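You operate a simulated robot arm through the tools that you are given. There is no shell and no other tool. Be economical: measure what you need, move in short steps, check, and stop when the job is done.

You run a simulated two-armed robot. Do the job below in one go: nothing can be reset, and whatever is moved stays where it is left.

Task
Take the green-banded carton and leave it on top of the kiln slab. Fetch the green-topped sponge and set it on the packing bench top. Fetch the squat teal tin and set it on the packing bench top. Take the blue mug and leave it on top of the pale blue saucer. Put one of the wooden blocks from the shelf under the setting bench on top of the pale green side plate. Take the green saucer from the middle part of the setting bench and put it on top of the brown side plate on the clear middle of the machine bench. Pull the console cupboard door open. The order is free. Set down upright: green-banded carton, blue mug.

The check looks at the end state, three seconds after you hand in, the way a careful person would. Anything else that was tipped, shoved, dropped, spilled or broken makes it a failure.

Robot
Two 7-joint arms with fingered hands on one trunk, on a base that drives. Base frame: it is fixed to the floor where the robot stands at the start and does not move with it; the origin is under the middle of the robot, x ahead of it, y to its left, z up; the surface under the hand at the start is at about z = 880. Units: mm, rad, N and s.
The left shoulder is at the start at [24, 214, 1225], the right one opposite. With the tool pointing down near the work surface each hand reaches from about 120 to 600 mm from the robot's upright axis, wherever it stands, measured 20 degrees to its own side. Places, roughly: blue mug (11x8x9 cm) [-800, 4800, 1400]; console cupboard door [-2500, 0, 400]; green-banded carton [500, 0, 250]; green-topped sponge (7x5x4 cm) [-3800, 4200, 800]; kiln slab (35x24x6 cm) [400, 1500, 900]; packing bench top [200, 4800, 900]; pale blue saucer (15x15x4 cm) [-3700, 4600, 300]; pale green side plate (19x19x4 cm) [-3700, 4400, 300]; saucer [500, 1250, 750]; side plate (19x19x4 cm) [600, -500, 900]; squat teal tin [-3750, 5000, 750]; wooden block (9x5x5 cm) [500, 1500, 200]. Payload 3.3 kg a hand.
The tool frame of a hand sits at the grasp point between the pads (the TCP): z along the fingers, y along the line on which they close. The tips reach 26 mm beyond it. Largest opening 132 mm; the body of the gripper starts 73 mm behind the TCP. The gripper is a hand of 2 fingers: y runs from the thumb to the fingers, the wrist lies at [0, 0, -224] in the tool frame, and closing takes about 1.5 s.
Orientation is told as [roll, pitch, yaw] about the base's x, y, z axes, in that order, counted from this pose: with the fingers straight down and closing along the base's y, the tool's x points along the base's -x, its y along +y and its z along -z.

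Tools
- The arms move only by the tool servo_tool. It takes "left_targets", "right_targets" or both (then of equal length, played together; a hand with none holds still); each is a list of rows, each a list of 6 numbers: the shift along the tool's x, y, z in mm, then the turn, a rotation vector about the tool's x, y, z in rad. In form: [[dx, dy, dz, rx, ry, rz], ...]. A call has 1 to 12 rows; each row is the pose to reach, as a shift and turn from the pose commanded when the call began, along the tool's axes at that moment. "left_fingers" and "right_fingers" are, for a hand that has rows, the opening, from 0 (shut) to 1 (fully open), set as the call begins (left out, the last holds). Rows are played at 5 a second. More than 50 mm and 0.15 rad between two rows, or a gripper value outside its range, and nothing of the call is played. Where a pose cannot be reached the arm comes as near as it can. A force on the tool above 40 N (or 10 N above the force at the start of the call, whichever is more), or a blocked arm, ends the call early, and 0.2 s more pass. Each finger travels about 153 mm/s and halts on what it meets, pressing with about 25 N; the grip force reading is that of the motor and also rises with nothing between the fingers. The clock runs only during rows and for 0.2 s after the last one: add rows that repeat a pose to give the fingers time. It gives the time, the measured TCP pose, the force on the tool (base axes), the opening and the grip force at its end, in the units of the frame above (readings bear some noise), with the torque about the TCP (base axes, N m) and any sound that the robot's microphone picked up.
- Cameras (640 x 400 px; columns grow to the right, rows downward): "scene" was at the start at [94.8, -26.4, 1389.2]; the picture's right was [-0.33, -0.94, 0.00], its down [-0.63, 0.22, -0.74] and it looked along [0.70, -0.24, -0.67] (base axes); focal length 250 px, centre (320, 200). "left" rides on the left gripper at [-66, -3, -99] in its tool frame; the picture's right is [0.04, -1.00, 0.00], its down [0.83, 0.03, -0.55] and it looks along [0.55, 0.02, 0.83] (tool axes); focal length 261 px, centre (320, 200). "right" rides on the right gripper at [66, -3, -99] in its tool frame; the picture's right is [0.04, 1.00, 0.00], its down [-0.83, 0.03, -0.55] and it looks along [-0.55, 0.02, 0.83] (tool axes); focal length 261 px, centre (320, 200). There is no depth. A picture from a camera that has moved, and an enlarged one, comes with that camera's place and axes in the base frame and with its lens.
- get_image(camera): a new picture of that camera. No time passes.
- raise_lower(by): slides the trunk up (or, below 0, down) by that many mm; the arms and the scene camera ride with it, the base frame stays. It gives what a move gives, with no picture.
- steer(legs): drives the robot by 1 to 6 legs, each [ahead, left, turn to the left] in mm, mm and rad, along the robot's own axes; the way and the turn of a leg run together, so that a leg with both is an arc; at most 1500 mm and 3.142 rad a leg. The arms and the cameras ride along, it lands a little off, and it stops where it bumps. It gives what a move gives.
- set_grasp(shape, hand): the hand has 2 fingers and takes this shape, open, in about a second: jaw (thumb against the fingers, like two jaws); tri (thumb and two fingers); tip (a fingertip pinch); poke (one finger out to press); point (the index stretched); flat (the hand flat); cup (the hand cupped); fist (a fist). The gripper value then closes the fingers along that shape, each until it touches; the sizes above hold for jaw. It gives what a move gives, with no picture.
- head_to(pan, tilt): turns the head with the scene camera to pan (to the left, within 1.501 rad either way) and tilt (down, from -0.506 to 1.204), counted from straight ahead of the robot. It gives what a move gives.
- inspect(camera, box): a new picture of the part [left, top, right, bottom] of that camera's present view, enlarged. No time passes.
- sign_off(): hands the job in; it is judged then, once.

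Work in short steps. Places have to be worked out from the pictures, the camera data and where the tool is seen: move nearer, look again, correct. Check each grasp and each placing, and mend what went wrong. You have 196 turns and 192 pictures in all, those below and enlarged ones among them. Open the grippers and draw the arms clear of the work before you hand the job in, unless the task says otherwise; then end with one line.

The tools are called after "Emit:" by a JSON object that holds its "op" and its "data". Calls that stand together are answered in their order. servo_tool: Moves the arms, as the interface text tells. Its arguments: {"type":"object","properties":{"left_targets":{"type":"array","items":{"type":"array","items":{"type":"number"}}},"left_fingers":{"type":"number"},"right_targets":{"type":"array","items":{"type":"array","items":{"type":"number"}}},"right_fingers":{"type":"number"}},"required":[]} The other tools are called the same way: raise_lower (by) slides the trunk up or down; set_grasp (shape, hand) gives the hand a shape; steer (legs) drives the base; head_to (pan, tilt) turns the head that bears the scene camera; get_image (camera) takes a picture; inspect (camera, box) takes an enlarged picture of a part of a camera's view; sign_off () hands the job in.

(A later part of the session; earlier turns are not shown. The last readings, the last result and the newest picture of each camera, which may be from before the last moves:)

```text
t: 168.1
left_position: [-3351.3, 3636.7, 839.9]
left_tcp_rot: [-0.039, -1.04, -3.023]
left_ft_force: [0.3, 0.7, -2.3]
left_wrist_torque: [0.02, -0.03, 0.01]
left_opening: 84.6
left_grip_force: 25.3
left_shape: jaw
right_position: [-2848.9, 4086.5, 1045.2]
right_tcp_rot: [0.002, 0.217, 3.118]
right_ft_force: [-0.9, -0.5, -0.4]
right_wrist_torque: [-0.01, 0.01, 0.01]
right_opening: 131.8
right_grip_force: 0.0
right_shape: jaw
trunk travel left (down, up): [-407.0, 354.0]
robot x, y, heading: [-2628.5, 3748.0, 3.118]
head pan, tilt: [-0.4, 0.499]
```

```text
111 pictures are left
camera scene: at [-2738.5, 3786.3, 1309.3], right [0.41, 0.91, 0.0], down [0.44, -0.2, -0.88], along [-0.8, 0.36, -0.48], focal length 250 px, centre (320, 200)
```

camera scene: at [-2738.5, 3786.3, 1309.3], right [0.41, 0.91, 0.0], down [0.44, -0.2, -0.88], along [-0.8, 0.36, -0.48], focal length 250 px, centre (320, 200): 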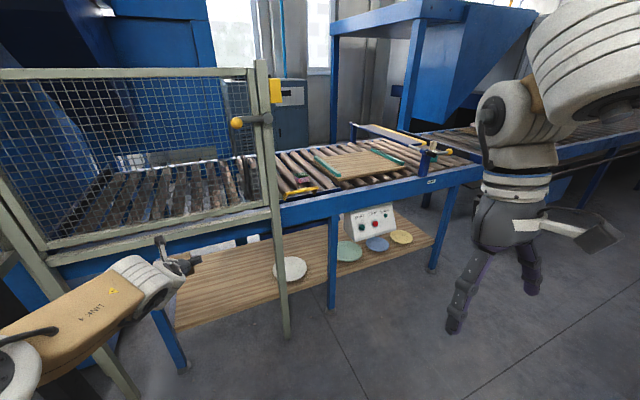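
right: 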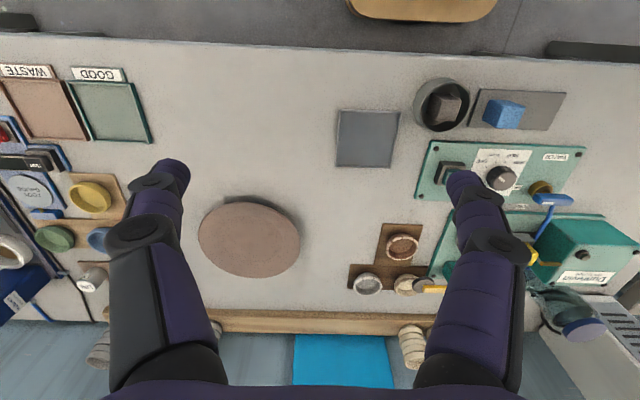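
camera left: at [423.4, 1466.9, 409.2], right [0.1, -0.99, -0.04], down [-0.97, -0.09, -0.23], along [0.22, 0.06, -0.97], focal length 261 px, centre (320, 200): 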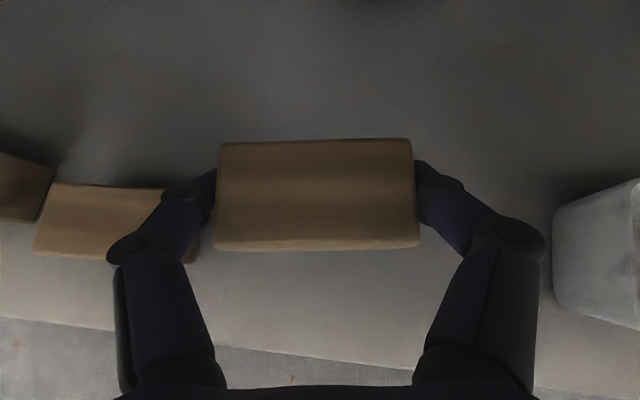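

Plates on the low shelf: green side plate ≈ [−3696,4406,330], pale blue saucer ≈ [−3690,4611], with a button box hanging above them. I retract the hand, move in and along the table, and look at the clearance from low.

Emit:
{"op": "servo_tool", "data": {"left_targets": [[20, 0, -34, 0, 0, 0], [40, 0, -69, 0, 0, 0], [60, 0, -103, 0, 0, 0], [81, 0, -138, 0, 0, 0], [101, 0, -172, 0, 0, 0]]}}

Emit:
{"op": "steer", "data": {"legs": [[310, 0, 0.02], [0, -740, 0]]}}

Emit:
{"op": "raise_lower", "data": {"by": -395}}

Emit:
{"op": "head_to", "data": {"pan": 0.1, "tilt": 0.45}}

Emit:
{"op": "get_image", "data": {"camera": "scene"}}

```text
t: 169.3
left_position: [-3148.9, 3652.6, 839.7]
left_tcp_rot: [-0.037, -1.043, -3.026]
left_ft_force: [0.7, -0.1, -0.6]
left_wrist_torque: [0.01, -0.03, 0.04]
left_opening: 84.7
left_grip_force: 25.3
left_shape: jaw
right_position: [-2848.8, 4087.6, 1045.6]
right_tcp_rot: [0.004, 0.213, 3.116]
right_ft_force: [-0.2, 1.4, -0.4]
right_wrist_torque: [0.0, 0.02, 0.01]
right_opening: 131.8
right_grip_force: 0.1
right_shape: jaw
trunk travel left (down, up): [-407.0, 354.0]
robot x, y, heading: [-2630.7, 3745.4, 3.117]
head pan, tilt: [-0.4, 0.499]
```

```text
t: 175.0
left_position: [-3454.6, 4385.9, 839.7]
left_tcp_rot: [-0.04, -1.042, -3.006]
left_ft_force: [-0.3, -0.4, -1.2]
left_wrist_torque: [0.02, -0.03, 0.03]
left_opening: 84.8
left_grip_force: 25.4
left_shape: jaw
right_position: [-3161.1, 4824.5, 1044.2]
right_tcp_rot: [0.002, 0.217, 3.137]
right_ft_force: [-0.9, -0.1, 1.1]
right_wrist_torque: [-0.02, 0.0, -0.03]
right_opening: 132.1
right_grip_force: 0.0
right_shape: jaw
trunk travel left (down, up): [-407.0, 354.0]
robot x, y, heading: [-2936.3, 4487.1, 3.133]
head pan, tilt: [-0.4, 0.499]
```

```text
t: 178.8
left_position: [-3459.0, 4343.8, 405.6]
left_tcp_rot: [-0.046, -0.938, -2.893]
left_ft_force: [-0.1, 0.7, -0.6]
left_wrist_torque: [0.02, -0.04, 0.03]
left_opening: 84.5
left_grip_force: 25.0
left_shape: jaw
right_position: [-3160.1, 4824.0, 650.9]
right_tcp_rot: [0.0, 0.215, 3.136]
right_ft_force: [-0.8, 0.7, 0.7]
right_wrist_torque: [0.01, 0.01, 0.02]
right_opening: 132.1
right_grip_force: 0.1
right_shape: jaw
trunk travel left (down, up): [-12.0, 749.0]
robot x, y, heading: [-2932.7, 4490.9, 3.138]
head pan, tilt: [-0.4, 0.499]
```

```text
t: 179.7
left_position: [-3461.3, 4346.1, 408.4]
left_tcp_rot: [-0.05, -0.942, -2.885]
left_ft_force: [0.0, -0.1, -1.0]
left_wrist_torque: [-0.03, 0.0, -0.04]
left_opening: 84.8
left_grip_force: 25.0
left_shape: jaw
right_position: [-3161.5, 4824.0, 650.5]
right_tcp_rot: [0.001, 0.216, 3.135]
right_ft_force: [0.0, -0.1, 0.1]
right_wrist_torque: [0.0, -0.01, 0.0]
right_opening: 131.8
right_grip_force: 0.1
right_shape: jaw
trunk travel left (down, up): [-12.0, 749.0]
robot x, y, heading: [-2934.9, 4489.0, 3.131]
head pan, tilt: [0.099, 0.45]
```

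```text
110 pictures are left
camera scene: at [-3165.7, 4482.9, 905.8], right [-0.09, 1.0, 0.0], down [0.43, 0.04, -0.9], along [-0.9, -0.08, -0.44], focal length 250 px, centre (320, 200)
```

scene: 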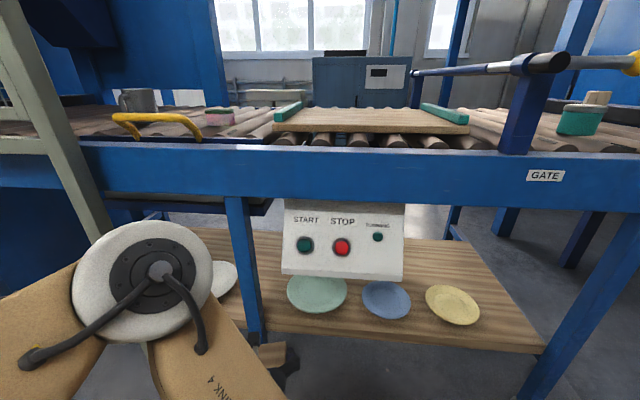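

The sponge (pink, green top) and teal tin are on the roller top; the button box hangs over the plates, so the hand must go in flat. I straighten the hand to a flatter pitch (−1.35) while moving it slightly ahead.

Emit:
{"op": "servo_tool", "data": {"left_targets": [[-14, -6, 20, 0.05, -0.1, 0.03], [-28, -13, 39, 0.1, -0.2, 0.06], [-43, -20, 58, 0.15, -0.3, 0.092], [-57, -26, 78, 0.198, -0.404, 0.123], [-57, -26, 78, 0.198, -0.404, 0.123]]}}

Emit:
{"op": "get_image", "data": {"camera": "left"}}

```text
t: 180.9
left_position: [-3542.4, 4402.1, 412.8]
left_tcp_rot: [0.1, -1.36, 2.918]
left_ft_force: [0.4, 0.8, -1.0]
left_wrist_torque: [-0.02, -0.04, 0.02]
left_opening: 84.7
left_grip_force: 24.9
left_shape: jaw
right_position: [-3160.4, 4823.9, 651.3]
right_tcp_rot: [0.002, 0.215, 3.134]
right_ft_force: [-0.5, -0.4, -0.2]
right_wrist_torque: [-0.04, -0.01, 0.0]
right_opening: 131.8
right_grip_force: 0.0
right_shape: jaw
trunk travel left (down, up): [-12.0, 749.0]
robot x, y, heading: [-2931.1, 4489.9, 3.132]
head pan, tilt: [0.099, 0.45]
```

```text
109 pictures are left
camera left: at [-3459.9, 4394.6, 496.1], right [0.14, 0.99, -0.06], down [0.7, -0.14, -0.7], along [-0.7, 0.05, -0.71], focal length 261 px, centre (320, 200)
```

left: 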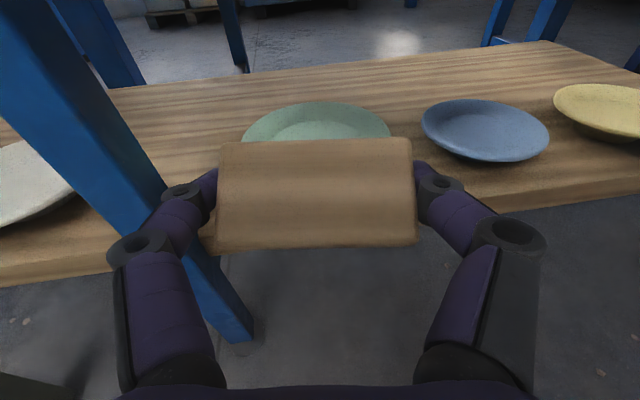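

The hand is flat enough; the box bottom isn't in the wrist camera's view, so it lies above z≈468. I fix the small yaw/roll error, lower to z≈375, and line up with the plate (y≈4418).

Emit:
{"op": "servo_tool", "data": {"left_targets": [[20, 0, 3, -0.062, -0.03, -0.044], [38, 0, 6, -0.124, -0.06, -0.087], [38, 0, 6, -0.124, -0.06, -0.087]]}}

Emit:
{"op": "get_image", "data": {"camera": "left"}}

Emit:
{"op": "inspect", "data": {"camera": "scene", "box": [200, 180, 440, 360]}}

```text
t: 181.7
left_position: [-3541.0, 4397.7, 371.2]
left_tcp_rot: [-0.271, -1.412, -2.864]
left_ft_force: [-1.0, -0.6, -1.9]
left_wrist_torque: [-0.01, -0.02, 0.02]
left_opening: 84.8
left_grip_force: 25.4
left_shape: jaw
right_position: [-3160.2, 4824.1, 650.9]
right_tcp_rot: [0.002, 0.215, 3.135]
right_ft_force: [1.3, -0.3, -0.1]
right_wrist_torque: [0.03, 0.03, -0.01]
right_opening: 131.9
right_grip_force: 0.1
right_shape: jaw
trunk travel left (down, up): [-12.0, 749.0]
robot x, y, heading: [-2937.4, 4488.0, 3.135]
head pan, tilt: [0.099, 0.45]
```

```text
108 pictures are left
camera left: at [-3453.7, 4396.9, 451.6], right [0.0, 1.0, 0.0], down [0.67, 0.0, -0.74], along [-0.74, 0.0, -0.67], focal length 261 px, centre (320, 200)
```

left: 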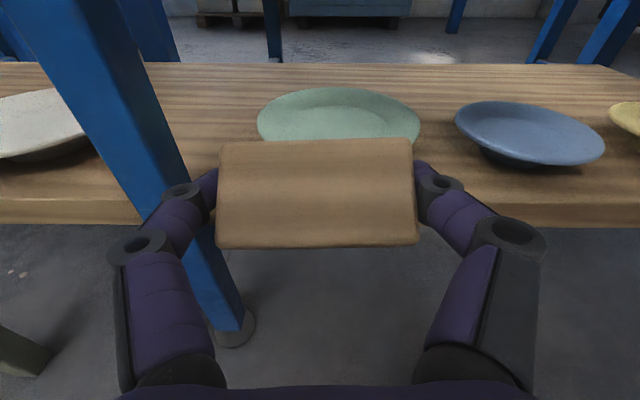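

```text
2.22 times, centred on (320, 270) of scene
camera zoom: at [-3165.8, 4482.8, 905.8], right [-0.09, 1.0, 0.0], down [0.43, 0.04, -0.9], along [-0.9, -0.08, -0.44], focal length 555 px, centre (320, 44)
```

zoom: 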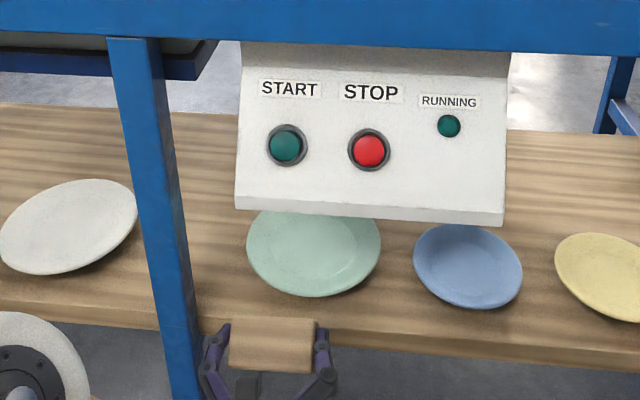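

Orientation is clean. Plate centre ≈ [−3735,4418], rim z≈320. I drive in at z≈372 so that the block clears the rim and the hand clears the box.

Emit:
{"op": "steer", "data": {"legs": [[165, -20, 0.006]]}}

Emit:
{"op": "get_image", "data": {"camera": "left"}}

Emit:
{"op": "get_image", "data": {"camera": "scene"}}

```text
t: 183.2
left_position: [-3703.7, 4413.4, 371.2]
left_tcp_rot: [-0.267, -1.412, -2.858]
left_ft_force: [-0.1, -0.3, -0.4]
left_wrist_torque: [-0.01, -0.03, -0.01]
left_opening: 84.5
left_grip_force: 25.5
left_shape: jaw
right_position: [-3324.4, 4842.6, 650.3]
right_tcp_rot: [0.004, 0.216, 3.142]
right_ft_force: [-0.5, 0.1, 0.7]
right_wrist_torque: [-0.02, 0.0, 0.02]
right_opening: 132.1
right_grip_force: 0.1
right_shape: jaw
trunk travel left (down, up): [-12.0, 749.0]
robot x, y, heading: [-3095.0, 4509.1, 3.146]
head pan, tilt: [0.099, 0.45]
```

```text
106 pictures are left
camera left: at [-3615.8, 4414.3, 451.9], right [-0.01, 1.0, 0.0], down [0.67, 0.01, -0.74], along [-0.74, -0.01, -0.67], focal length 261 px, centre (320, 200)
```

left: 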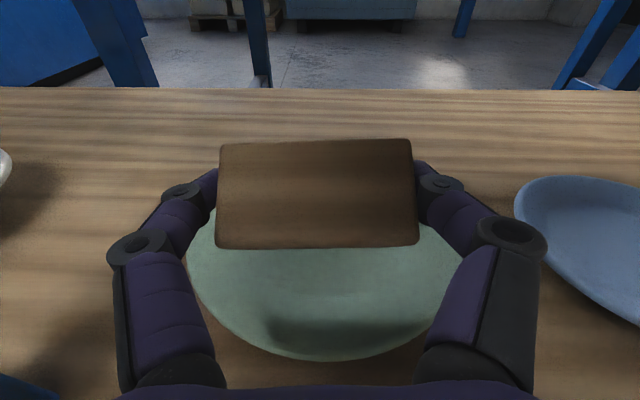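

```text
105 pictures are left
camera scene: at [-3328.2, 4501.9, 905.9], right [-0.1, 1.0, 0.0], down [0.43, 0.04, -0.9], along [-0.9, -0.09, -0.44], focal length 250 px, centre (320, 200)
```

scene: 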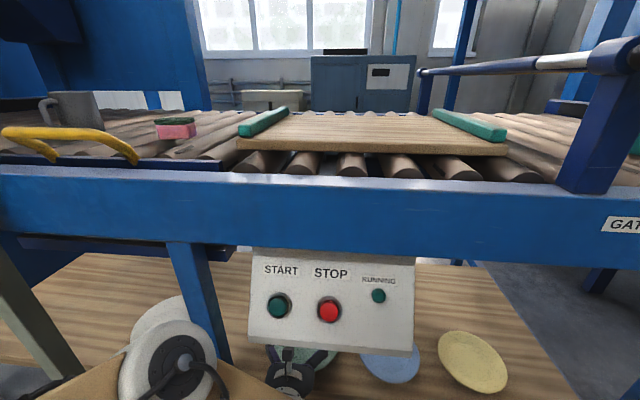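

Clear of the box; the block is above the front part of the plate. I lower 22 mm, then advance 30 mm.

Emit:
{"op": "servo_tool", "data": {"left_targets": [[11, 0, 2, 0, 0, 0], [22, 0, 3, 0, 0, 0], [20, -5, 18, 0, 0, 0], [18, -5, 33, 0, 0, 0], [18, -5, 33, 0, 0, 0]]}}

Emit:
{"op": "get_image", "data": {"camera": "left"}}

```text
t: 184.3
left_position: [-3733.2, 4419.1, 347.6]
left_tcp_rot: [-0.265, -1.414, -2.862]
left_ft_force: [2.0, -0.7, 2.5]
left_wrist_torque: [-0.14, -0.06, 0.07]
left_opening: 84.9
left_grip_force: 24.9
left_shape: jaw
right_position: [-3326.6, 4843.5, 650.3]
right_tcp_rot: [0.003, 0.217, 3.142]
right_ft_force: [0.5, 0.7, -0.1]
right_wrist_torque: [0.01, 0.03, 0.02]
right_opening: 131.9
right_grip_force: 0.0
right_shape: jaw
trunk travel left (down, up): [-12.0, 749.0]
robot x, y, heading: [-3097.9, 4507.8, 3.145]
head pan, tilt: [0.099, 0.45]
```

```text
104 pictures are left
camera left: at [-3645.1, 4419.3, 428.9], right [-0.01, 1.0, 0.0], down [0.67, 0.01, -0.74], along [-0.74, -0.01, -0.67], focal length 261 px, centre (320, 200)
```

left: 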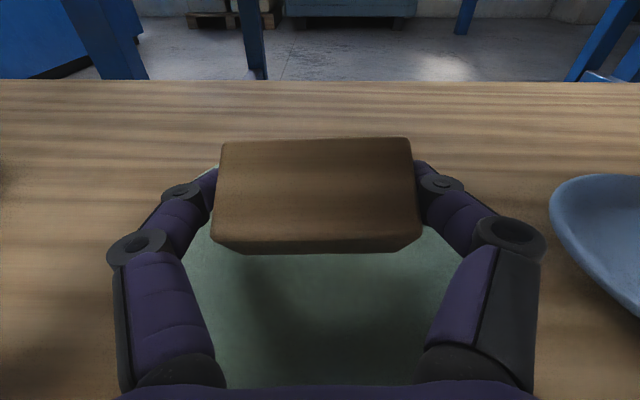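

Contact has begun and the block is pivoting flat as hoped. I lower 4 mm at a time.

Emit:
{"op": "servo_tool", "data": {"left_targets": [[4, 0, 0.6, 0, 0, 0]]}}

Emit:
{"op": "servo_tool", "data": {"left_targets": [[4, 0, 0.6, 0, 0, 0]]}}

Emit:
{"op": "get_image", "data": {"camera": "left"}}

```text
t: 184.8
left_position: [-3733.0, 4420.3, 348.0]
left_tcp_rot: [-0.27, -1.413, -2.856]
left_ft_force: [-1.7, 0.9, 10.8]
left_wrist_torque: [-0.52, 0.09, -0.07]
left_opening: 84.1
left_grip_force: 24.9
left_shape: jaw
right_position: [-3324.8, 4843.1, 651.3]
right_tcp_rot: [0.002, 0.215, 3.142]
right_ft_force: [0.2, 0.0, -0.3]
right_wrist_torque: [0.02, 0.0, -0.02]
right_opening: 131.7
right_grip_force: 0.0
right_shape: jaw
trunk travel left (down, up): [-12.0, 749.0]
robot x, y, heading: [-3097.9, 4510.2, 3.139]
head pan, tilt: [0.099, 0.45]
```

```text
t: 185.2
left_position: [-3735.0, 4420.3, 343.3]
left_tcp_rot: [-0.28, -1.416, -2.849]
left_ft_force: [-5.8, 2.3, 16.9]
left_wrist_torque: [-0.76, 0.15, -0.29]
left_opening: 84.4
left_grip_force: 25.1
left_shape: jaw
right_position: [-3325.3, 4844.4, 651.9]
right_tcp_rot: [0.0, 0.214, 3.143]
right_ft_force: [-0.3, -0.2, 0.5]
right_wrist_torque: [0.01, -0.02, 0.0]
right_opening: 132.1
right_grip_force: 0.1
right_shape: jaw
trunk travel left (down, up): [-12.0, 749.0]
robot x, y, heading: [-3098.4, 4515.7, 3.138]
head pan, tilt: [0.099, 0.45]
```

```text
103 pictures are left
camera left: at [-3645.7, 4420.3, 423.3], right [-0.01, 1.0, 0.0], down [0.67, 0.01, -0.74], along [-0.74, -0.01, -0.67], focal length 261 px, centre (320, 200)
```

left: 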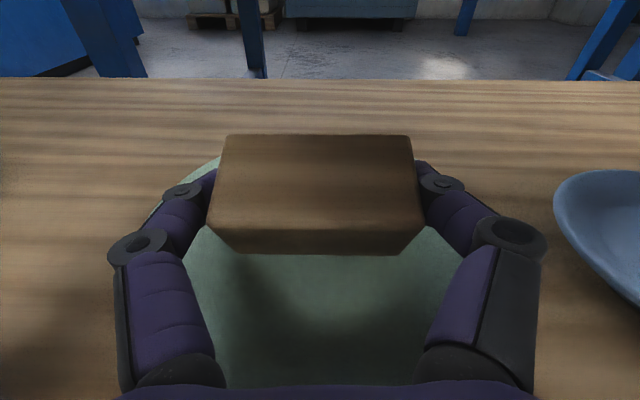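

The grip resists pivoting (17 N, ~27° tilt left). There is some clearance now, so I pitch the hand down 0.2 rad to level the block more, easing the pressure.

Emit:
{"op": "servo_tool", "data": {"left_targets": [[-2, 0, 0, 0, 0.1, 0], [-2, 0, 0, 0, 0.2, 0], [-2, 0, 0, 0, 0.2, 0]]}}

Emit:
{"op": "get_image", "data": {"camera": "left"}}

Emit:
{"op": "inspect", "data": {"camera": "scene", "box": [200, 240, 440, 400]}}

```text
t: 185.9
left_position: [-3733.6, 4419.2, 342.4]
left_tcp_rot: [-0.12, -1.212, -3.011]
left_ft_force: [-0.2, -0.4, 3.5]
left_wrist_torque: [-0.27, 0.01, -0.07]
left_opening: 84.4
left_grip_force: 24.9
left_shape: jaw
right_position: [-3324.6, 4844.1, 651.6]
right_tcp_rot: [0.002, 0.216, 3.142]
right_ft_force: [-0.6, 0.3, 1.1]
right_wrist_torque: [-0.03, -0.04, 0.03]
right_opening: 131.8
right_grip_force: 0.0
right_shape: jaw
trunk travel left (down, up): [-12.0, 749.0]
robot x, y, heading: [-3094.9, 4508.5, 3.143]
head pan, tilt: [0.099, 0.45]
```

```text
102 pictures are left
camera left: at [-3663.3, 4418.6, 438.5], right [0.0, 1.0, 0.0], down [0.81, 0.0, -0.59], along [-0.59, 0.0, -0.81], focal length 261 px, centre (320, 200)
```

left: 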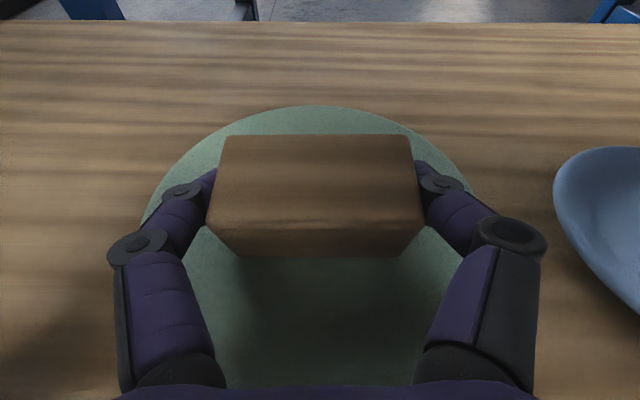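

```text
2.50 times, centred on (320, 320) of scene
camera zoom: at [-3328.1, 4502.0, 905.8], right [-0.1, 1.0, 0.0], down [0.43, 0.04, -0.9], along [-0.9, -0.09, -0.44], focal length 625 px, centre (320, -100)
```

zoom: 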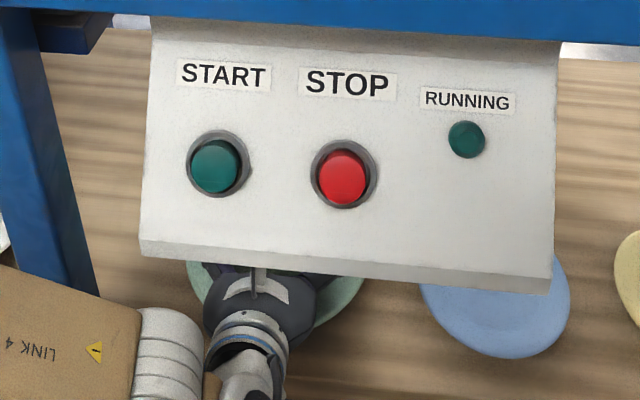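

Block is centred on the plate with a light load. I release and withdraw horizontally.

Emit:
{"op": "servo_tool", "data": {"left_targets": [[0, 0, 0, 0, 0, 0], [0, 0, 0, 0, 0, 0], [0, 0, 0, 0, 0, 0], [9, 0, -23, 0, 0, 0], [18, 0, -47, 0, 0, 0], [35, 0, -93, 0, 0, 0], [53, 0, -140, 0, 0, 0]], "left_fingers": 0.78}}

Emit:
{"op": "get_image", "data": {"camera": "left"}}

```text
refused: row 7 steps farther than a row can; nothing moved
```

```text
100 pictures are left
camera left: at [-3663.3, 4418.6, 438.5], right [0.0, 1.0, 0.0], down [0.81, 0.0, -0.59], along [-0.59, 0.0, -0.81], focal length 261 px, centre (320, 200)
```

left: 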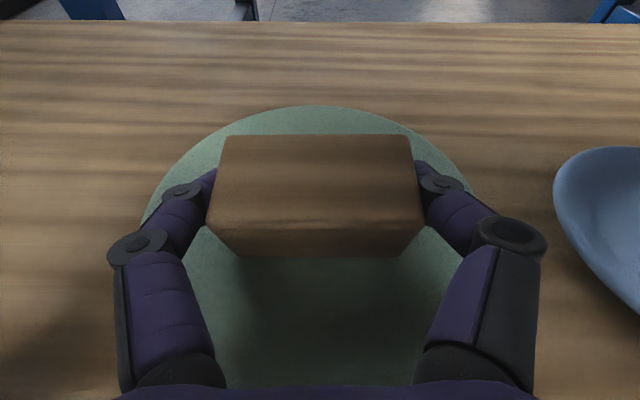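

The step was just too large; I repeat with smaller rows.

Emit:
{"op": "servo_tool", "data": {"left_targets": [[0, 0, 0, 0, 0, 0], [0, 0, 0, 0, 0, 0], [0, 0, 0, 0, 0, 0], [9, 0, -23, 0, 0, 0], [18, 0, -47, 0, 0, 0], [33, 0, -88, 0, 0, 0], [48, 0, -128, 0, 0, 0], [55, 0, -145, 0, 0, 0]], "left_fingers": 0.78}}

Emit:
{"op": "get_image", "data": {"camera": "left"}}

```text
t: 187.8
left_position: [-3580.6, 4421.9, 342.8]
left_tcp_rot: [-0.125, -1.215, -3.008]
left_ft_force: [0.9, 0.3, 0.0]
left_wrist_torque: [0.0, 0.0, 0.01]
left_opening: 102.7
left_grip_force: 0.1
left_shape: jaw
right_position: [-3325.3, 4842.8, 651.0]
right_tcp_rot: [0.003, 0.217, 3.142]
right_ft_force: [-0.6, -0.1, -0.4]
right_wrist_torque: [0.03, 0.01, -0.01]
right_opening: 131.8
right_grip_force: 0.0
right_shape: jaw
trunk travel left (down, up): [-12.0, 749.0]
robot x, y, heading: [-3098.0, 4508.8, 3.139]
head pan, tilt: [0.099, 0.45]
```

```text
99 pictures are left
camera left: at [-3510.9, 4420.5, 438.5], right [0.0, 1.0, 0.01], down [0.81, 0.0, -0.59], along [-0.59, 0.0, -0.81], focal length 261 px, centre (320, 200)
```

left: 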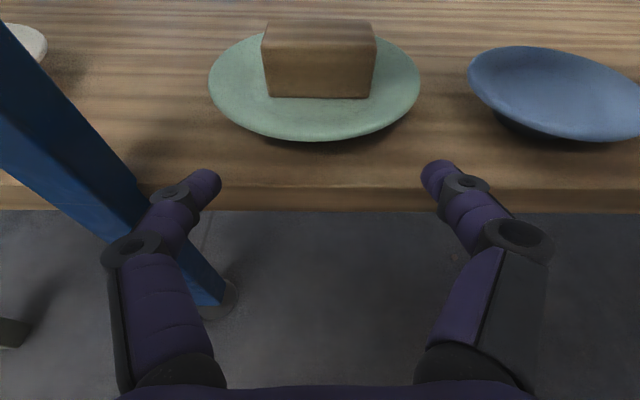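

The block lies flat on the green side plate. Next the teal tin: I back off, raise the trunk and move north along the table to look.

Emit:
{"op": "steer", "data": {"legs": [[-130, 0, 0]]}}

Emit:
{"op": "raise_lower", "data": {"by": 395}}

Emit:
{"op": "steer", "data": {"legs": [[0, -500, 0]]}}

Emit:
{"op": "head_to", "data": {"pan": 0.05, "tilt": 0.6}}

Emit:
{"op": "get_image", "data": {"camera": "scene"}}

```text
t: 189.0
left_position: [-3451.2, 4422.2, 342.5]
left_tcp_rot: [-0.123, -1.214, -3.015]
left_ft_force: [-0.5, -1.3, 0.4]
left_wrist_torque: [0.02, 0.01, -0.04]
left_opening: 102.8
left_grip_force: 0.1
left_shape: jaw
right_position: [-3193.8, 4843.0, 649.9]
right_tcp_rot: [0.001, 0.218, 3.137]
right_ft_force: [-0.3, 1.2, 0.7]
right_wrist_torque: [0.03, 0.01, 0.0]
right_opening: 132.1
right_grip_force: 0.1
right_shape: jaw
trunk travel left (down, up): [-12.0, 749.0]
robot x, y, heading: [-2963.2, 4509.4, 3.14]
head pan, tilt: [0.099, 0.45]
```

```text
t: 192.8
left_position: [-3451.8, 4423.0, 736.9]
left_tcp_rot: [-0.121, -1.214, -3.015]
left_ft_force: [-0.1, -0.4, -0.2]
left_wrist_torque: [0.01, 0.04, 0.04]
left_opening: 102.7
left_grip_force: 0.0
left_shape: jaw
right_position: [-3195.2, 4845.5, 1046.3]
right_tcp_rot: [0.002, 0.217, 3.138]
right_ft_force: [0.3, 0.0, -0.2]
right_wrist_torque: [0.02, -0.03, 0.02]
right_opening: 131.9
right_grip_force: 0.0
right_shape: jaw
trunk travel left (down, up): [-407.0, 354.0]
robot x, y, heading: [-2964.6, 4513.2, 3.139]
head pan, tilt: [0.099, 0.45]
```

```text
t: 195.8
left_position: [-3448.0, 4939.2, 736.6]
left_tcp_rot: [-0.121, -1.215, -3.028]
left_ft_force: [0.9, -0.4, 0.4]
left_wrist_torque: [0.02, -0.01, 0.03]
left_opening: 102.4
left_grip_force: 0.1
left_shape: jaw
right_position: [-3185.1, 5356.8, 1045.0]
right_tcp_rot: [0.003, 0.216, 3.126]
right_ft_force: [0.6, 0.2, -0.1]
right_wrist_torque: [-0.04, -0.02, 0.01]
right_opening: 131.8
right_grip_force: 0.0
right_shape: jaw
trunk travel left (down, up): [-407.0, 354.0]
robot x, y, heading: [-2963.2, 5015.0, 3.126]
head pan, tilt: [0.099, 0.45]
```

```text
t: 196.5
left_position: [-3447.1, 4939.0, 737.7]
left_tcp_rot: [-0.122, -1.216, -3.028]
left_ft_force: [0.2, 0.0, 0.5]
left_wrist_torque: [-0.01, 0.02, 0.01]
left_opening: 102.4
left_grip_force: 0.0
left_shape: jaw
right_position: [-3184.8, 5356.7, 1045.5]
right_tcp_rot: [0.001, 0.216, 3.125]
right_ft_force: [-0.5, 0.7, 0.9]
right_wrist_torque: [0.01, 0.01, -0.02]
right_opening: 131.9
right_grip_force: 0.1
right_shape: jaw
trunk travel left (down, up): [-407.0, 354.0]
robot x, y, heading: [-2963.1, 5015.8, 3.128]
head pan, tilt: [0.051, 0.6]
```

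```text
98 pictures are left
camera scene: at [-3077.0, 5017.9, 1300.2], right [-0.03, 1.0, 0.0], down [0.56, 0.02, -0.83], along [-0.82, -0.03, -0.56], focal length 250 px, centre (320, 200)
```

scene: 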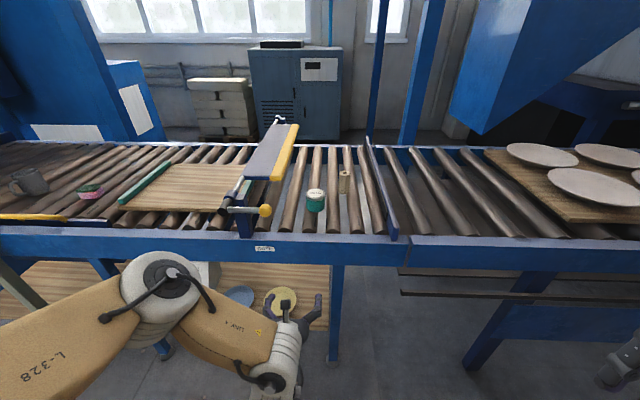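

Tin ≈ [−3780,4978,815], with the gate to its left and a wooden peg to its right. I raise the trunk 200 and pitch the hand steeper so the arm comes in from above.

Emit:
{"op": "raise_lower", "data": {"by": 200}}

Emit:
{"op": "servo_tool", "data": {"left_targets": [[0, 0, 0, 0, 0.12, 0], [0, 0, 0, 0, 0.24, 0], [0, 0, 0, 0, 0.36, 0], [0, 0, 0, 0, 0.48, 0], [0, 0, 0, 0, 0.6, 0]]}}

Emit:
{"op": "steer", "data": {"legs": [[180, -38, 0.013]]}}

Emit:
{"op": "get_image", "data": {"camera": "left"}}

Emit:
{"op": "get_image", "data": {"camera": "scene"}}

```text
t: 198.7
left_position: [-3447.7, 4938.7, 936.9]
left_tcp_rot: [-0.121, -1.216, -3.029]
left_ft_force: [-0.4, -0.6, -0.4]
left_wrist_torque: [-0.01, 0.03, -0.02]
left_opening: 102.5
left_grip_force: 0.1
left_shape: jaw
right_position: [-3185.3, 5356.2, 1245.6]
right_tcp_rot: [0.0, 0.216, 3.126]
right_ft_force: [0.3, -0.2, -0.2]
right_wrist_torque: [0.0, 0.01, 0.01]
right_opening: 132.0
right_grip_force: 0.0
right_shape: jaw
trunk travel left (down, up): [-607.0, 154.0]
robot x, y, heading: [-2963.3, 5023.4, 3.128]
head pan, tilt: [0.051, 0.6]
```

```text
t: 199.9
left_position: [-3447.2, 4939.5, 937.0]
left_tcp_rot: [-0.053, -0.615, -3.112]
left_ft_force: [0.2, -0.3, 0.5]
left_wrist_torque: [0.01, 0.01, 0.01]
left_opening: 102.5
left_grip_force: 0.1
left_shape: jaw
right_position: [-3185.1, 5356.0, 1246.1]
right_tcp_rot: [0.001, 0.216, 3.126]
right_ft_force: [0.5, -0.1, -0.1]
right_wrist_torque: [0.01, 0.01, -0.02]
right_opening: 132.0
right_grip_force: 0.1
right_shape: jaw
trunk travel left (down, up): [-607.0, 154.0]
robot x, y, heading: [-2962.6, 5017.5, 3.124]
head pan, tilt: [0.051, 0.6]
```

```text
t: 201.4
left_position: [-3624.6, 4967.3, 935.8]
left_tcp_rot: [-0.054, -0.615, -3.092]
left_ft_force: [-0.5, 0.7, -1.0]
left_wrist_torque: [-0.01, -0.01, -0.01]
left_opening: 102.7
left_grip_force: 0.0
left_shape: jaw
right_position: [-3369.1, 5389.2, 1246.1]
right_tcp_rot: [0.001, 0.215, -3.14]
right_ft_force: [-0.2, 0.8, -0.1]
right_wrist_torque: [-0.02, -0.04, -0.01]
right_opening: 132.1
right_grip_force: 0.0
right_shape: jaw
trunk travel left (down, up): [-607.0, 154.0]
robot x, y, heading: [-3138.5, 5057.1, -3.139]
head pan, tilt: [0.051, 0.6]
```

```text
97 pictures are left
camera left: at [-3620.6, 4965.0, 1055.5], right [0.01, 1.0, 0.02], down [1.0, -0.01, -0.03], along [-0.03, 0.02, -1.0], focal length 261 px, centre (320, 200)
```

left: 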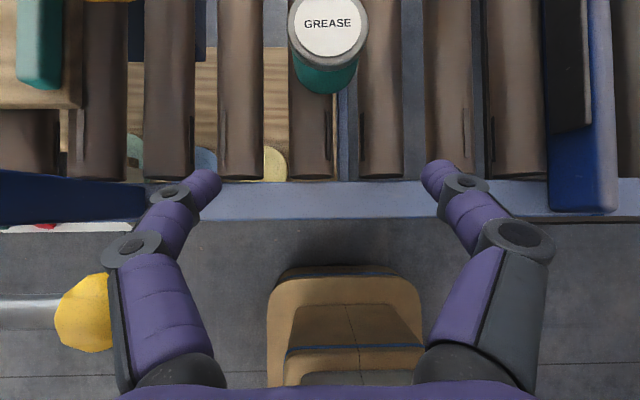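

```text
96 pictures are left
camera scene: at [-3241.1, 5054.5, 1500.6], right [-0.05, 1.0, 0.0], down [0.57, 0.03, -0.82], along [-0.82, -0.04, -0.57], focal length 250 px, centre (320, 200)
```

scene: 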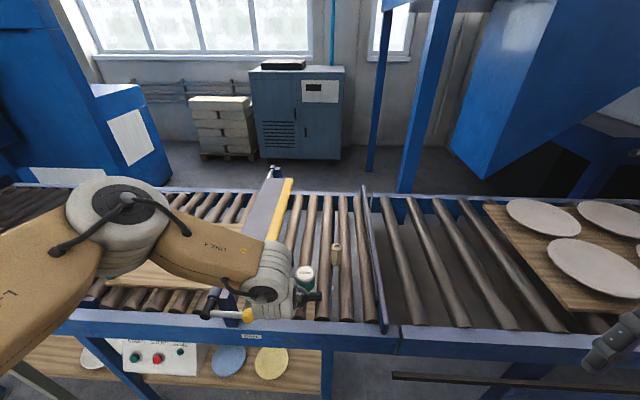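

The tin ("GREASE" lid) is at ≈ [−3770,4977]. Forearm height is well above the gate knob. I drive 100 ahead and look once more.

Emit:
{"op": "steer", "data": {"legs": [[100, -10, 0]]}}

Emit:
{"op": "get_image", "data": {"camera": "left"}}

```text
t: 202.5
left_position: [-3723.6, 4979.5, 935.8]
left_tcp_rot: [-0.052, -0.614, -3.095]
left_ft_force: [-0.1, 1.0, -0.5]
left_wrist_torque: [-0.01, -0.07, -0.02]
left_opening: 102.3
left_grip_force: 0.1
left_shape: jaw
right_position: [-3468.3, 5400.4, 1245.2]
right_tcp_rot: [0.003, 0.217, -3.143]
right_ft_force: [0.4, -0.4, 0.0]
right_wrist_torque: [0.0, -0.03, 0.0]
right_opening: 131.9
right_grip_force: 0.1
right_shape: jaw
trunk travel left (down, up): [-607.0, 154.0]
robot x, y, heading: [-3236.9, 5069.4, -3.139]
head pan, tilt: [0.051, 0.6]
```

```text
95 pictures are left
camera left: at [-3720.7, 4975.7, 1055.6], right [0.02, 1.0, 0.02], down [1.0, -0.02, -0.03], along [-0.03, 0.02, -1.0], focal length 261 px, centre (320, 200)
```

left: 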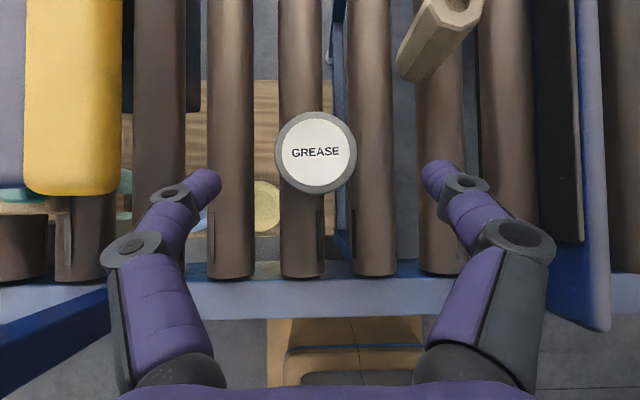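

Emit:
{"op": "servo_tool", "data": {"left_targets": [[-35, 2, 25, 0, 0, 0], [-8, 2, 64, 0, 0, 0], [12, 2, 95, 0, 0, 0], [25, 2, 110, 0, 0, 0]], "left_fingers": 0.78}}

Emit:
{"op": "get_image", "data": {"camera": "left"}}

```text
t: 203.5
left_position: [-3769.1, 4979.7, 832.8]
left_tcp_rot: [-0.054, -0.618, -3.095]
left_ft_force: [0.0, 0.0, -0.9]
left_wrist_torque: [-0.01, -0.02, 0.01]
left_opening: 102.7
left_grip_force: 0.0
left_shape: jaw
right_position: [-3468.2, 5400.7, 1244.8]
right_tcp_rot: [0.002, 0.217, -3.142]
right_ft_force: [0.0, -0.3, 1.1]
right_wrist_torque: [-0.02, -0.02, 0.03]
right_opening: 132.1
right_grip_force: 0.1
right_shape: jaw
trunk travel left (down, up): [-607.0, 154.0]
robot x, y, heading: [-3242.9, 5070.2, -3.142]
head pan, tilt: [0.051, 0.6]
```

```text
94 pictures are left
camera left: at [-3765.6, 4976.7, 952.3], right [0.02, 1.0, 0.02], down [1.0, -0.02, -0.03], along [-0.03, 0.02, -1.0], focal length 261 px, centre (320, 200)
```

left: 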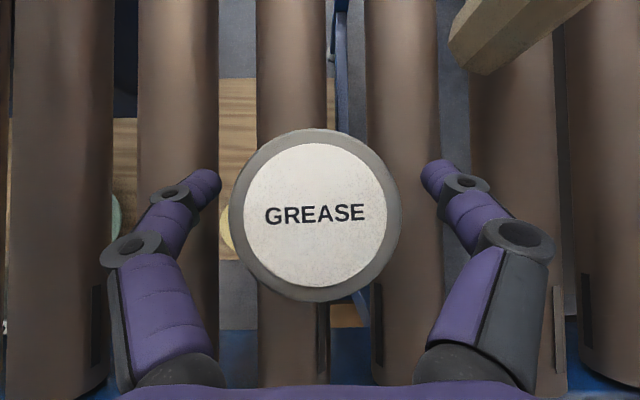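

Centred. Close, and lift 60 mm.

Emit:
{"op": "servo_tool", "data": {"left_targets": [[0, 0, 0, 0, 0, 0], [0, 0, 0, 0, 0, 0], [0, 0, 0, 0, 0, 0], [0, 0, 0, 0, 0, 0], [0, 0, 0, 0, 0, 0]], "left_fingers": 0}}

Emit:
{"op": "servo_tool", "data": {"left_targets": [[-17, 0, -25, 0, 0, 0], [-35, 0, -49, 0, 0, 0], [-52, 0, -73, 0, 0, 0], [-69, 0, -98, 0, 0, 0]]}}

Emit:
{"op": "get_image", "data": {"camera": "left"}}

```text
t: 204.7
left_position: [-3768.8, 4980.6, 833.2]
left_tcp_rot: [-0.051, -0.615, -3.095]
left_ft_force: [0.1, 0.8, 0.6]
left_wrist_torque: [0.03, 0.0, 0.02]
left_opening: 46.1
left_grip_force: 24.8
left_shape: jaw
right_position: [-3467.8, 5400.3, 1245.7]
right_tcp_rot: [0.003, 0.216, -3.141]
right_ft_force: [-1.2, -0.5, 0.1]
right_wrist_torque: [-0.03, -0.03, -0.02]
right_opening: 131.9
right_grip_force: 0.1
right_shape: jaw
trunk travel left (down, up): [-607.0, 154.0]
robot x, y, heading: [-3242.5, 5069.9, -3.137]
head pan, tilt: [0.051, 0.6]
```

```text
t: 205.7
left_position: [-3767.1, 4975.9, 952.1]
left_tcp_rot: [-0.052, -0.615, -3.094]
left_ft_force: [-0.4, -0.7, -2.3]
left_wrist_torque: [0.01, 0.01, -0.01]
left_opening: 45.8
left_grip_force: 25.5
left_shape: jaw
right_position: [-3467.7, 5400.3, 1245.7]
right_tcp_rot: [0.002, 0.216, -3.142]
right_ft_force: [0.9, -0.4, 0.4]
right_wrist_torque: [0.0, -0.01, 0.01]
right_opening: 131.7
right_grip_force: 0.1
right_shape: jaw
trunk travel left (down, up): [-607.0, 154.0]
robot x, y, heading: [-3241.5, 5068.4, -3.14]
head pan, tilt: [0.051, 0.6]
```

```text
93 pictures are left
camera left: at [-3763.1, 4972.1, 1071.5], right [0.02, 1.0, 0.02], down [1.0, -0.02, -0.03], along [-0.03, 0.02, -1.0], focal length 261 px, centre (320, 200)
```

left: 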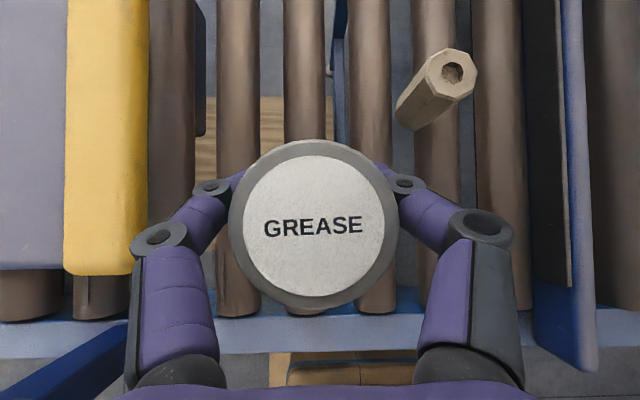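

Tin is held. I drive out: back off, south along the table, turn to face north (+y) and run east toward the packing bench.

Emit:
{"op": "steer", "data": {"legs": [[-290, 0, 0], [0, 1300, 0], [0, 0, -1.571]]}}

Emit:
{"op": "steer", "data": {"legs": [[0, -1450, 0], [0, -1450, 0]]}}

Emit:
{"op": "head_to", "data": {"pan": 0, "tilt": 0.5}}

Emit:
{"op": "get_image", "data": {"camera": "scene"}}

```text
t: 217.7
left_position: [-3023.8, 4311.1, 953.3]
left_tcp_rot: [-0.052, -0.615, 1.61]
left_ft_force: [-0.1, 0.5, -2.3]
left_wrist_torque: [0.01, 0.0, -0.01]
left_opening: 45.4
left_grip_force: 25.2
left_shape: jaw
right_position: [-2600.9, 4009.7, 1245.7]
right_tcp_rot: [0.001, 0.217, 1.564]
right_ft_force: [0.1, -0.4, 0.4]
right_wrist_torque: [-0.03, 0.03, 0.02]
right_opening: 131.9
right_grip_force: 0.1
right_shape: jaw
trunk travel left (down, up): [-607.0, 154.0]
robot x, y, heading: [-2938.4, 3779.9, 1.568]
head pan, tilt: [0.051, 0.6]
```

```text
t: 231.6
left_position: [-153.8, 4294.8, 953.1]
left_tcp_rot: [-0.052, -0.616, 1.623]
left_ft_force: [-0.7, 0.1, -2.3]
left_wrist_torque: [0.01, 0.02, -0.02]
left_opening: 45.2
left_grip_force: 25.1
left_shape: jaw
right_position: [272.8, 3996.8, 1245.7]
right_tcp_rot: [0.002, 0.217, 1.577]
right_ft_force: [-0.1, -0.5, -0.2]
right_wrist_torque: [0.01, -0.04, 0.0]
right_opening: 131.9
right_grip_force: 0.1
right_shape: jaw
trunk travel left (down, up): [-607.0, 154.0]
robot x, y, heading: [-63.7, 3765.9, 1.575]
head pan, tilt: [0.051, 0.6]
```

```text
t: 232.3
left_position: [-154.7, 4294.6, 951.8]
left_tcp_rot: [-0.054, -0.616, 1.623]
left_ft_force: [0.6, -1.0, -1.4]
left_wrist_torque: [0.05, 0.02, 0.0]
left_opening: 44.9
left_grip_force: 24.8
left_shape: jaw
right_position: [271.2, 3995.9, 1245.7]
right_tcp_rot: [0.001, 0.214, 1.575]
right_ft_force: [0.2, 0.1, 0.7]
right_wrist_torque: [0.02, 0.01, -0.01]
right_opening: 131.9
right_grip_force: 0.0
right_shape: jaw
trunk travel left (down, up): [-607.0, 154.0]
robot x, y, heading: [-59.4, 3767.9, 1.578]
head pan, tilt: [0.0, 0.499]
```

```text
92 pictures are left
camera scene: at [-60.4, 3871.4, 1509.8], right [1.0, 0.01, 0.0], down [0.0, -0.48, -0.88], along [0.0, 0.88, -0.48], focal length 250 px, centre (320, 200)
```

scene: 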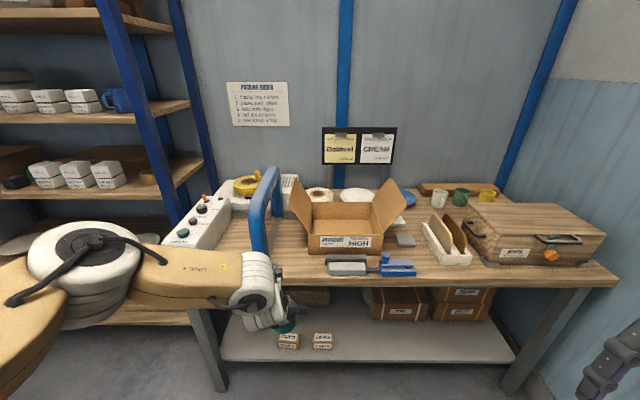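

Packing bench in view. I zoom to choose a free spot near the front left, between the blue arch and the stapler.

Emit:
{"op": "inspect", "data": {"camera": "scene", "box": [230, 190, 470, 340]}}

```text
2.67 times, centred on (350, 265) of scene
camera zoom: at [-60.4, 3871.4, 1509.8], right [1.0, 0.01, 0.0], down [0.0, -0.48, -0.88], along [0.0, 0.88, -0.48], focal length 666 px, centre (240, 27)
```

zoom: 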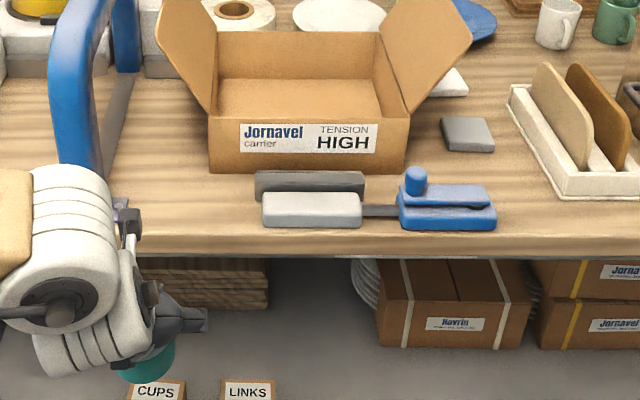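

Free spot around x≈−125, y≈4520. I raise the tin 50 mm, drive in, and look.

Emit:
{"op": "servo_tool", "data": {"left_targets": [[-14, 0, -20, 0, 0, 0], [-29, 0, -41, 0, 0, 0]]}}

Emit:
{"op": "steer", "data": {"legs": [[225, -30, 0]]}}

Emit:
{"op": "get_image", "data": {"camera": "left"}}

Emit:
{"op": "get_image", "data": {"camera": "scene"}}

```text
t: 232.9
left_position: [-157.0, 4293.8, 1002.4]
left_tcp_rot: [-0.052, -0.617, 1.625]
left_ft_force: [-0.4, 0.2, -2.2]
left_wrist_torque: [-0.02, 0.0, 0.0]
left_opening: 44.9
left_grip_force: 24.9
left_shape: jaw
right_position: [273.3, 3996.8, 1245.5]
right_tcp_rot: [0.0, 0.216, 1.576]
right_ft_force: [0.1, -0.8, -0.4]
right_wrist_torque: [0.01, -0.02, 0.01]
right_opening: 132.2
right_grip_force: 0.0
right_shape: jaw
trunk travel left (down, up): [-607.0, 154.0]
robot x, y, heading: [-58.1, 3767.7, 1.573]
head pan, tilt: [0.0, 0.499]
```

```text
t: 234.6
left_position: [-128.3, 4525.2, 1000.9]
left_tcp_rot: [-0.052, -0.615, 1.622]
left_ft_force: [0.2, 0.0, -3.3]
left_wrist_torque: [0.03, -0.01, -0.02]
left_opening: 44.9
left_grip_force: 25.7
left_shape: jaw
right_position: [302.8, 4227.8, 1245.2]
right_tcp_rot: [0.0, 0.217, 1.574]
right_ft_force: [-0.8, -1.3, 0.7]
right_wrist_torque: [0.02, -0.02, -0.04]
right_opening: 132.0
right_grip_force: 0.1
right_shape: jaw
trunk travel left (down, up): [-607.0, 154.0]
robot x, y, heading: [-29.5, 3995.3, 1.572]
head pan, tilt: [0.0, 0.499]
```

```text
90 pictures are left
camera left: at [-130.2, 4519.7, 1120.1], right [1.0, -0.01, 0.02], down [-0.01, -1.0, -0.03], along [0.02, 0.03, -1.0], focal length 261 px, centre (320, 200)
```

left: 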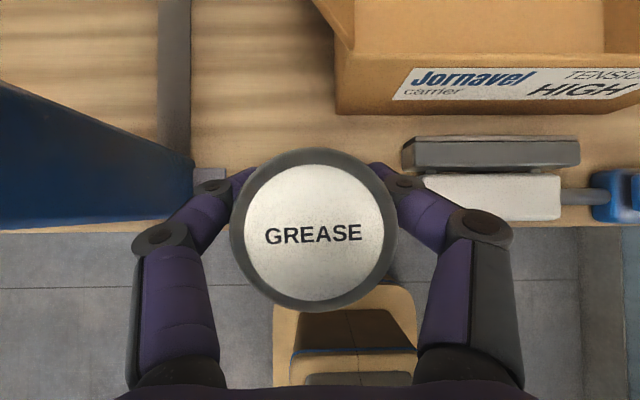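

```text
89 pictures are left
camera scene: at [-31.2, 4103.1, 1509.7], right [1.0, 0.0, 0.0], down [0.0, -0.48, -0.88], along [0.0, 0.88, -0.48], focal length 250 px, centre (320, 200)
```

scene: 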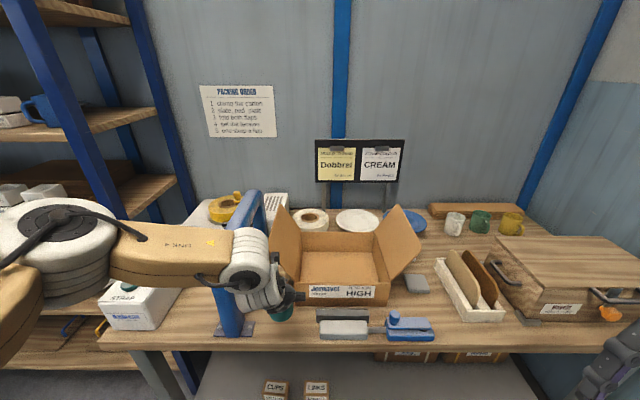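

The bench top is at z≈830 with front edge y≈4504; the free zone is x −235…−39, y 4504…4626. I move the tin over [−137,4565] and down.

Emit:
{"op": "servo_tool", "data": {"left_targets": [[-33, 9, 23, 0, 0, 0], [-10, 9, 56, 0, 0, 0], [12, 9, 88, 0, 0, 0], [24, 9, 105, 0, 0, 0]]}}

Emit:
{"op": "get_image", "data": {"camera": "left"}}

Emit:
{"op": "inspect", "data": {"camera": "scene", "box": [200, 220, 440, 370]}}

```text
t: 235.6
left_position: [-132.9, 4566.4, 904.1]
left_tcp_rot: [-0.051, -0.616, 1.622]
left_ft_force: [0.6, -0.6, -1.9]
left_wrist_torque: [-0.01, 0.03, -0.02]
left_opening: 44.8
left_grip_force: 24.7
left_shape: jaw
right_position: [301.9, 4227.8, 1246.1]
right_tcp_rot: [0.002, 0.217, 1.575]
right_ft_force: [0.1, 0.2, -0.4]
right_wrist_torque: [-0.01, -0.02, 0.01]
right_opening: 131.9
right_grip_force: 0.1
right_shape: jaw
trunk travel left (down, up): [-607.0, 154.0]
robot x, y, heading: [-29.8, 3998.6, 1.574]
head pan, tilt: [0.0, 0.499]
```

```text
88 pictures are left
camera left: at [-136.7, 4562.3, 1023.3], right [1.0, -0.01, 0.02], down [-0.01, -1.0, -0.03], along [0.02, 0.03, -1.0], focal length 261 px, centre (320, 200)
```

left: 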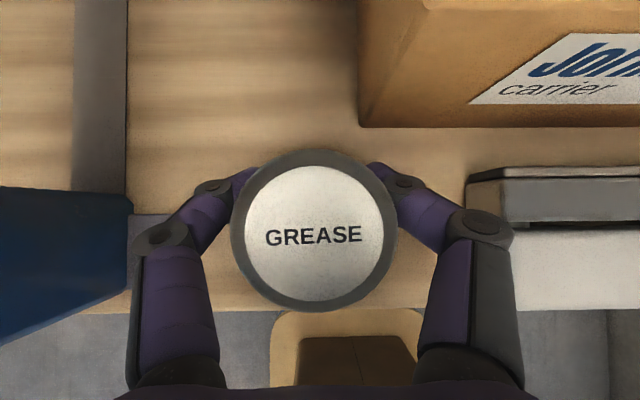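

```text
2.67 times, centred on (320, 295) of scene
camera zoom: at [-31.1, 4101.9, 1509.8], right [1.0, 0.0, 0.0], down [0.0, -0.48, -0.88], along [0.0, 0.88, -0.48], focal length 666 px, centre (320, -53)
```

zoom: 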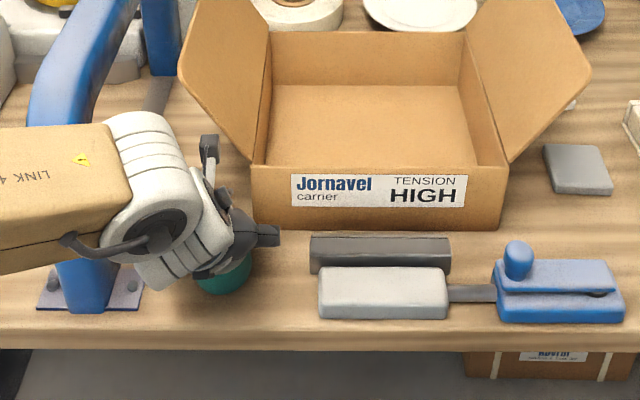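

All clear. Lower further in steps to contact.

Emit:
{"op": "servo_tool", "data": {"left_targets": [[6, 0, 9, 0, 0, 0], [11, 0, 15, 0, 0, 0]]}}

Emit:
{"op": "servo_tool", "data": {"left_targets": [[3, 0, 4, 0, 0, 0]]}}

Emit:
{"op": "servo_tool", "data": {"left_targets": [[2.3, 0, 3.3, 0, 0, 0]]}}

Emit:
{"op": "servo_tool", "data": {"left_targets": [[2.3, 0, 3.3, 0, 0, 0]]}}

```text
t: 236.2
left_position: [-131.8, 4569.2, 889.6]
left_tcp_rot: [-0.055, -0.63, 1.625]
left_ft_force: [-2.7, 3.9, 29.8]
left_wrist_torque: [0.23, 0.2, 0.01]
left_opening: 46.0
left_grip_force: 24.7
left_shape: jaw
right_position: [302.8, 4224.6, 1246.4]
right_tcp_rot: [0.003, 0.213, 1.574]
right_ft_force: [-0.1, -0.4, 0.2]
right_wrist_torque: [0.01, -0.04, 0.04]
right_opening: 132.1
right_grip_force: 0.1
right_shape: jaw
trunk travel left (down, up): [-607.0, 154.0]
robot x, y, heading: [-33.3, 3991.2, 1.572]
head pan, tilt: [0.0, 0.499]
```

```text
t: 236.7
left_position: [-133.1, 4570.0, 883.9]
left_tcp_rot: [-0.053, -0.628, 1.627]
left_ft_force: [0.4, 0.2, 0.3]
left_wrist_torque: [0.0, 0.01, 0.01]
left_opening: 22.5
left_grip_force: 25.0
left_shape: jaw
right_position: [300.9, 4227.2, 1245.3]
right_tcp_rot: [0.001, 0.216, 1.572]
right_ft_force: [-0.4, -0.1, 0.1]
right_wrist_torque: [-0.02, 0.01, 0.01]
right_opening: 131.9
right_grip_force: 0.1
right_shape: jaw
trunk travel left (down, up): [-607.0, 154.0]
robot x, y, heading: [-31.6, 3998.7, 1.567]
head pan, tilt: [0.0, 0.499]
stopped in row 1 (left hand): the force on the tool passed its limit at 40 N (the readings are from after the stop); the commanded pose is now the measured one
```

```text
t: 237.1
left_position: [-131.9, 4568.9, 880.6]
left_tcp_rot: [-0.054, -0.629, 1.627]
left_ft_force: [0.3, -1.0, 0.0]
left_wrist_torque: [0.0, 0.01, 0.01]
left_opening: 22.5
left_grip_force: 24.4
left_shape: jaw
right_position: [301.1, 4226.8, 1245.7]
right_tcp_rot: [0.001, 0.216, 1.575]
right_ft_force: [0.3, 0.6, 0.0]
right_wrist_torque: [0.01, 0.0, 0.0]
right_opening: 131.8
right_grip_force: 0.0
right_shape: jaw
trunk travel left (down, up): [-607.0, 154.0]
robot x, y, heading: [-29.7, 3997.6, 1.578]
head pan, tilt: [0.0, 0.499]
```

```text
t: 237.5
left_position: [-131.2, 4570.5, 879.3]
left_tcp_rot: [-0.056, -0.639, 1.628]
left_ft_force: [0.4, 0.9, 13.3]
left_wrist_torque: [0.13, -0.12, -0.03]
left_opening: 22.7
left_grip_force: 25.0
left_shape: jaw
right_position: [303.3, 4226.1, 1245.7]
right_tcp_rot: [0.0, 0.216, 1.573]
right_ft_force: [0.1, 0.1, 0.7]
right_wrist_torque: [0.04, 0.03, 0.01]
right_opening: 132.0
right_grip_force: 0.1
right_shape: jaw
trunk travel left (down, up): [-607.0, 154.0]
robot x, y, heading: [-32.4, 3999.6, 1.576]
head pan, tilt: [0.0, 0.499]
```

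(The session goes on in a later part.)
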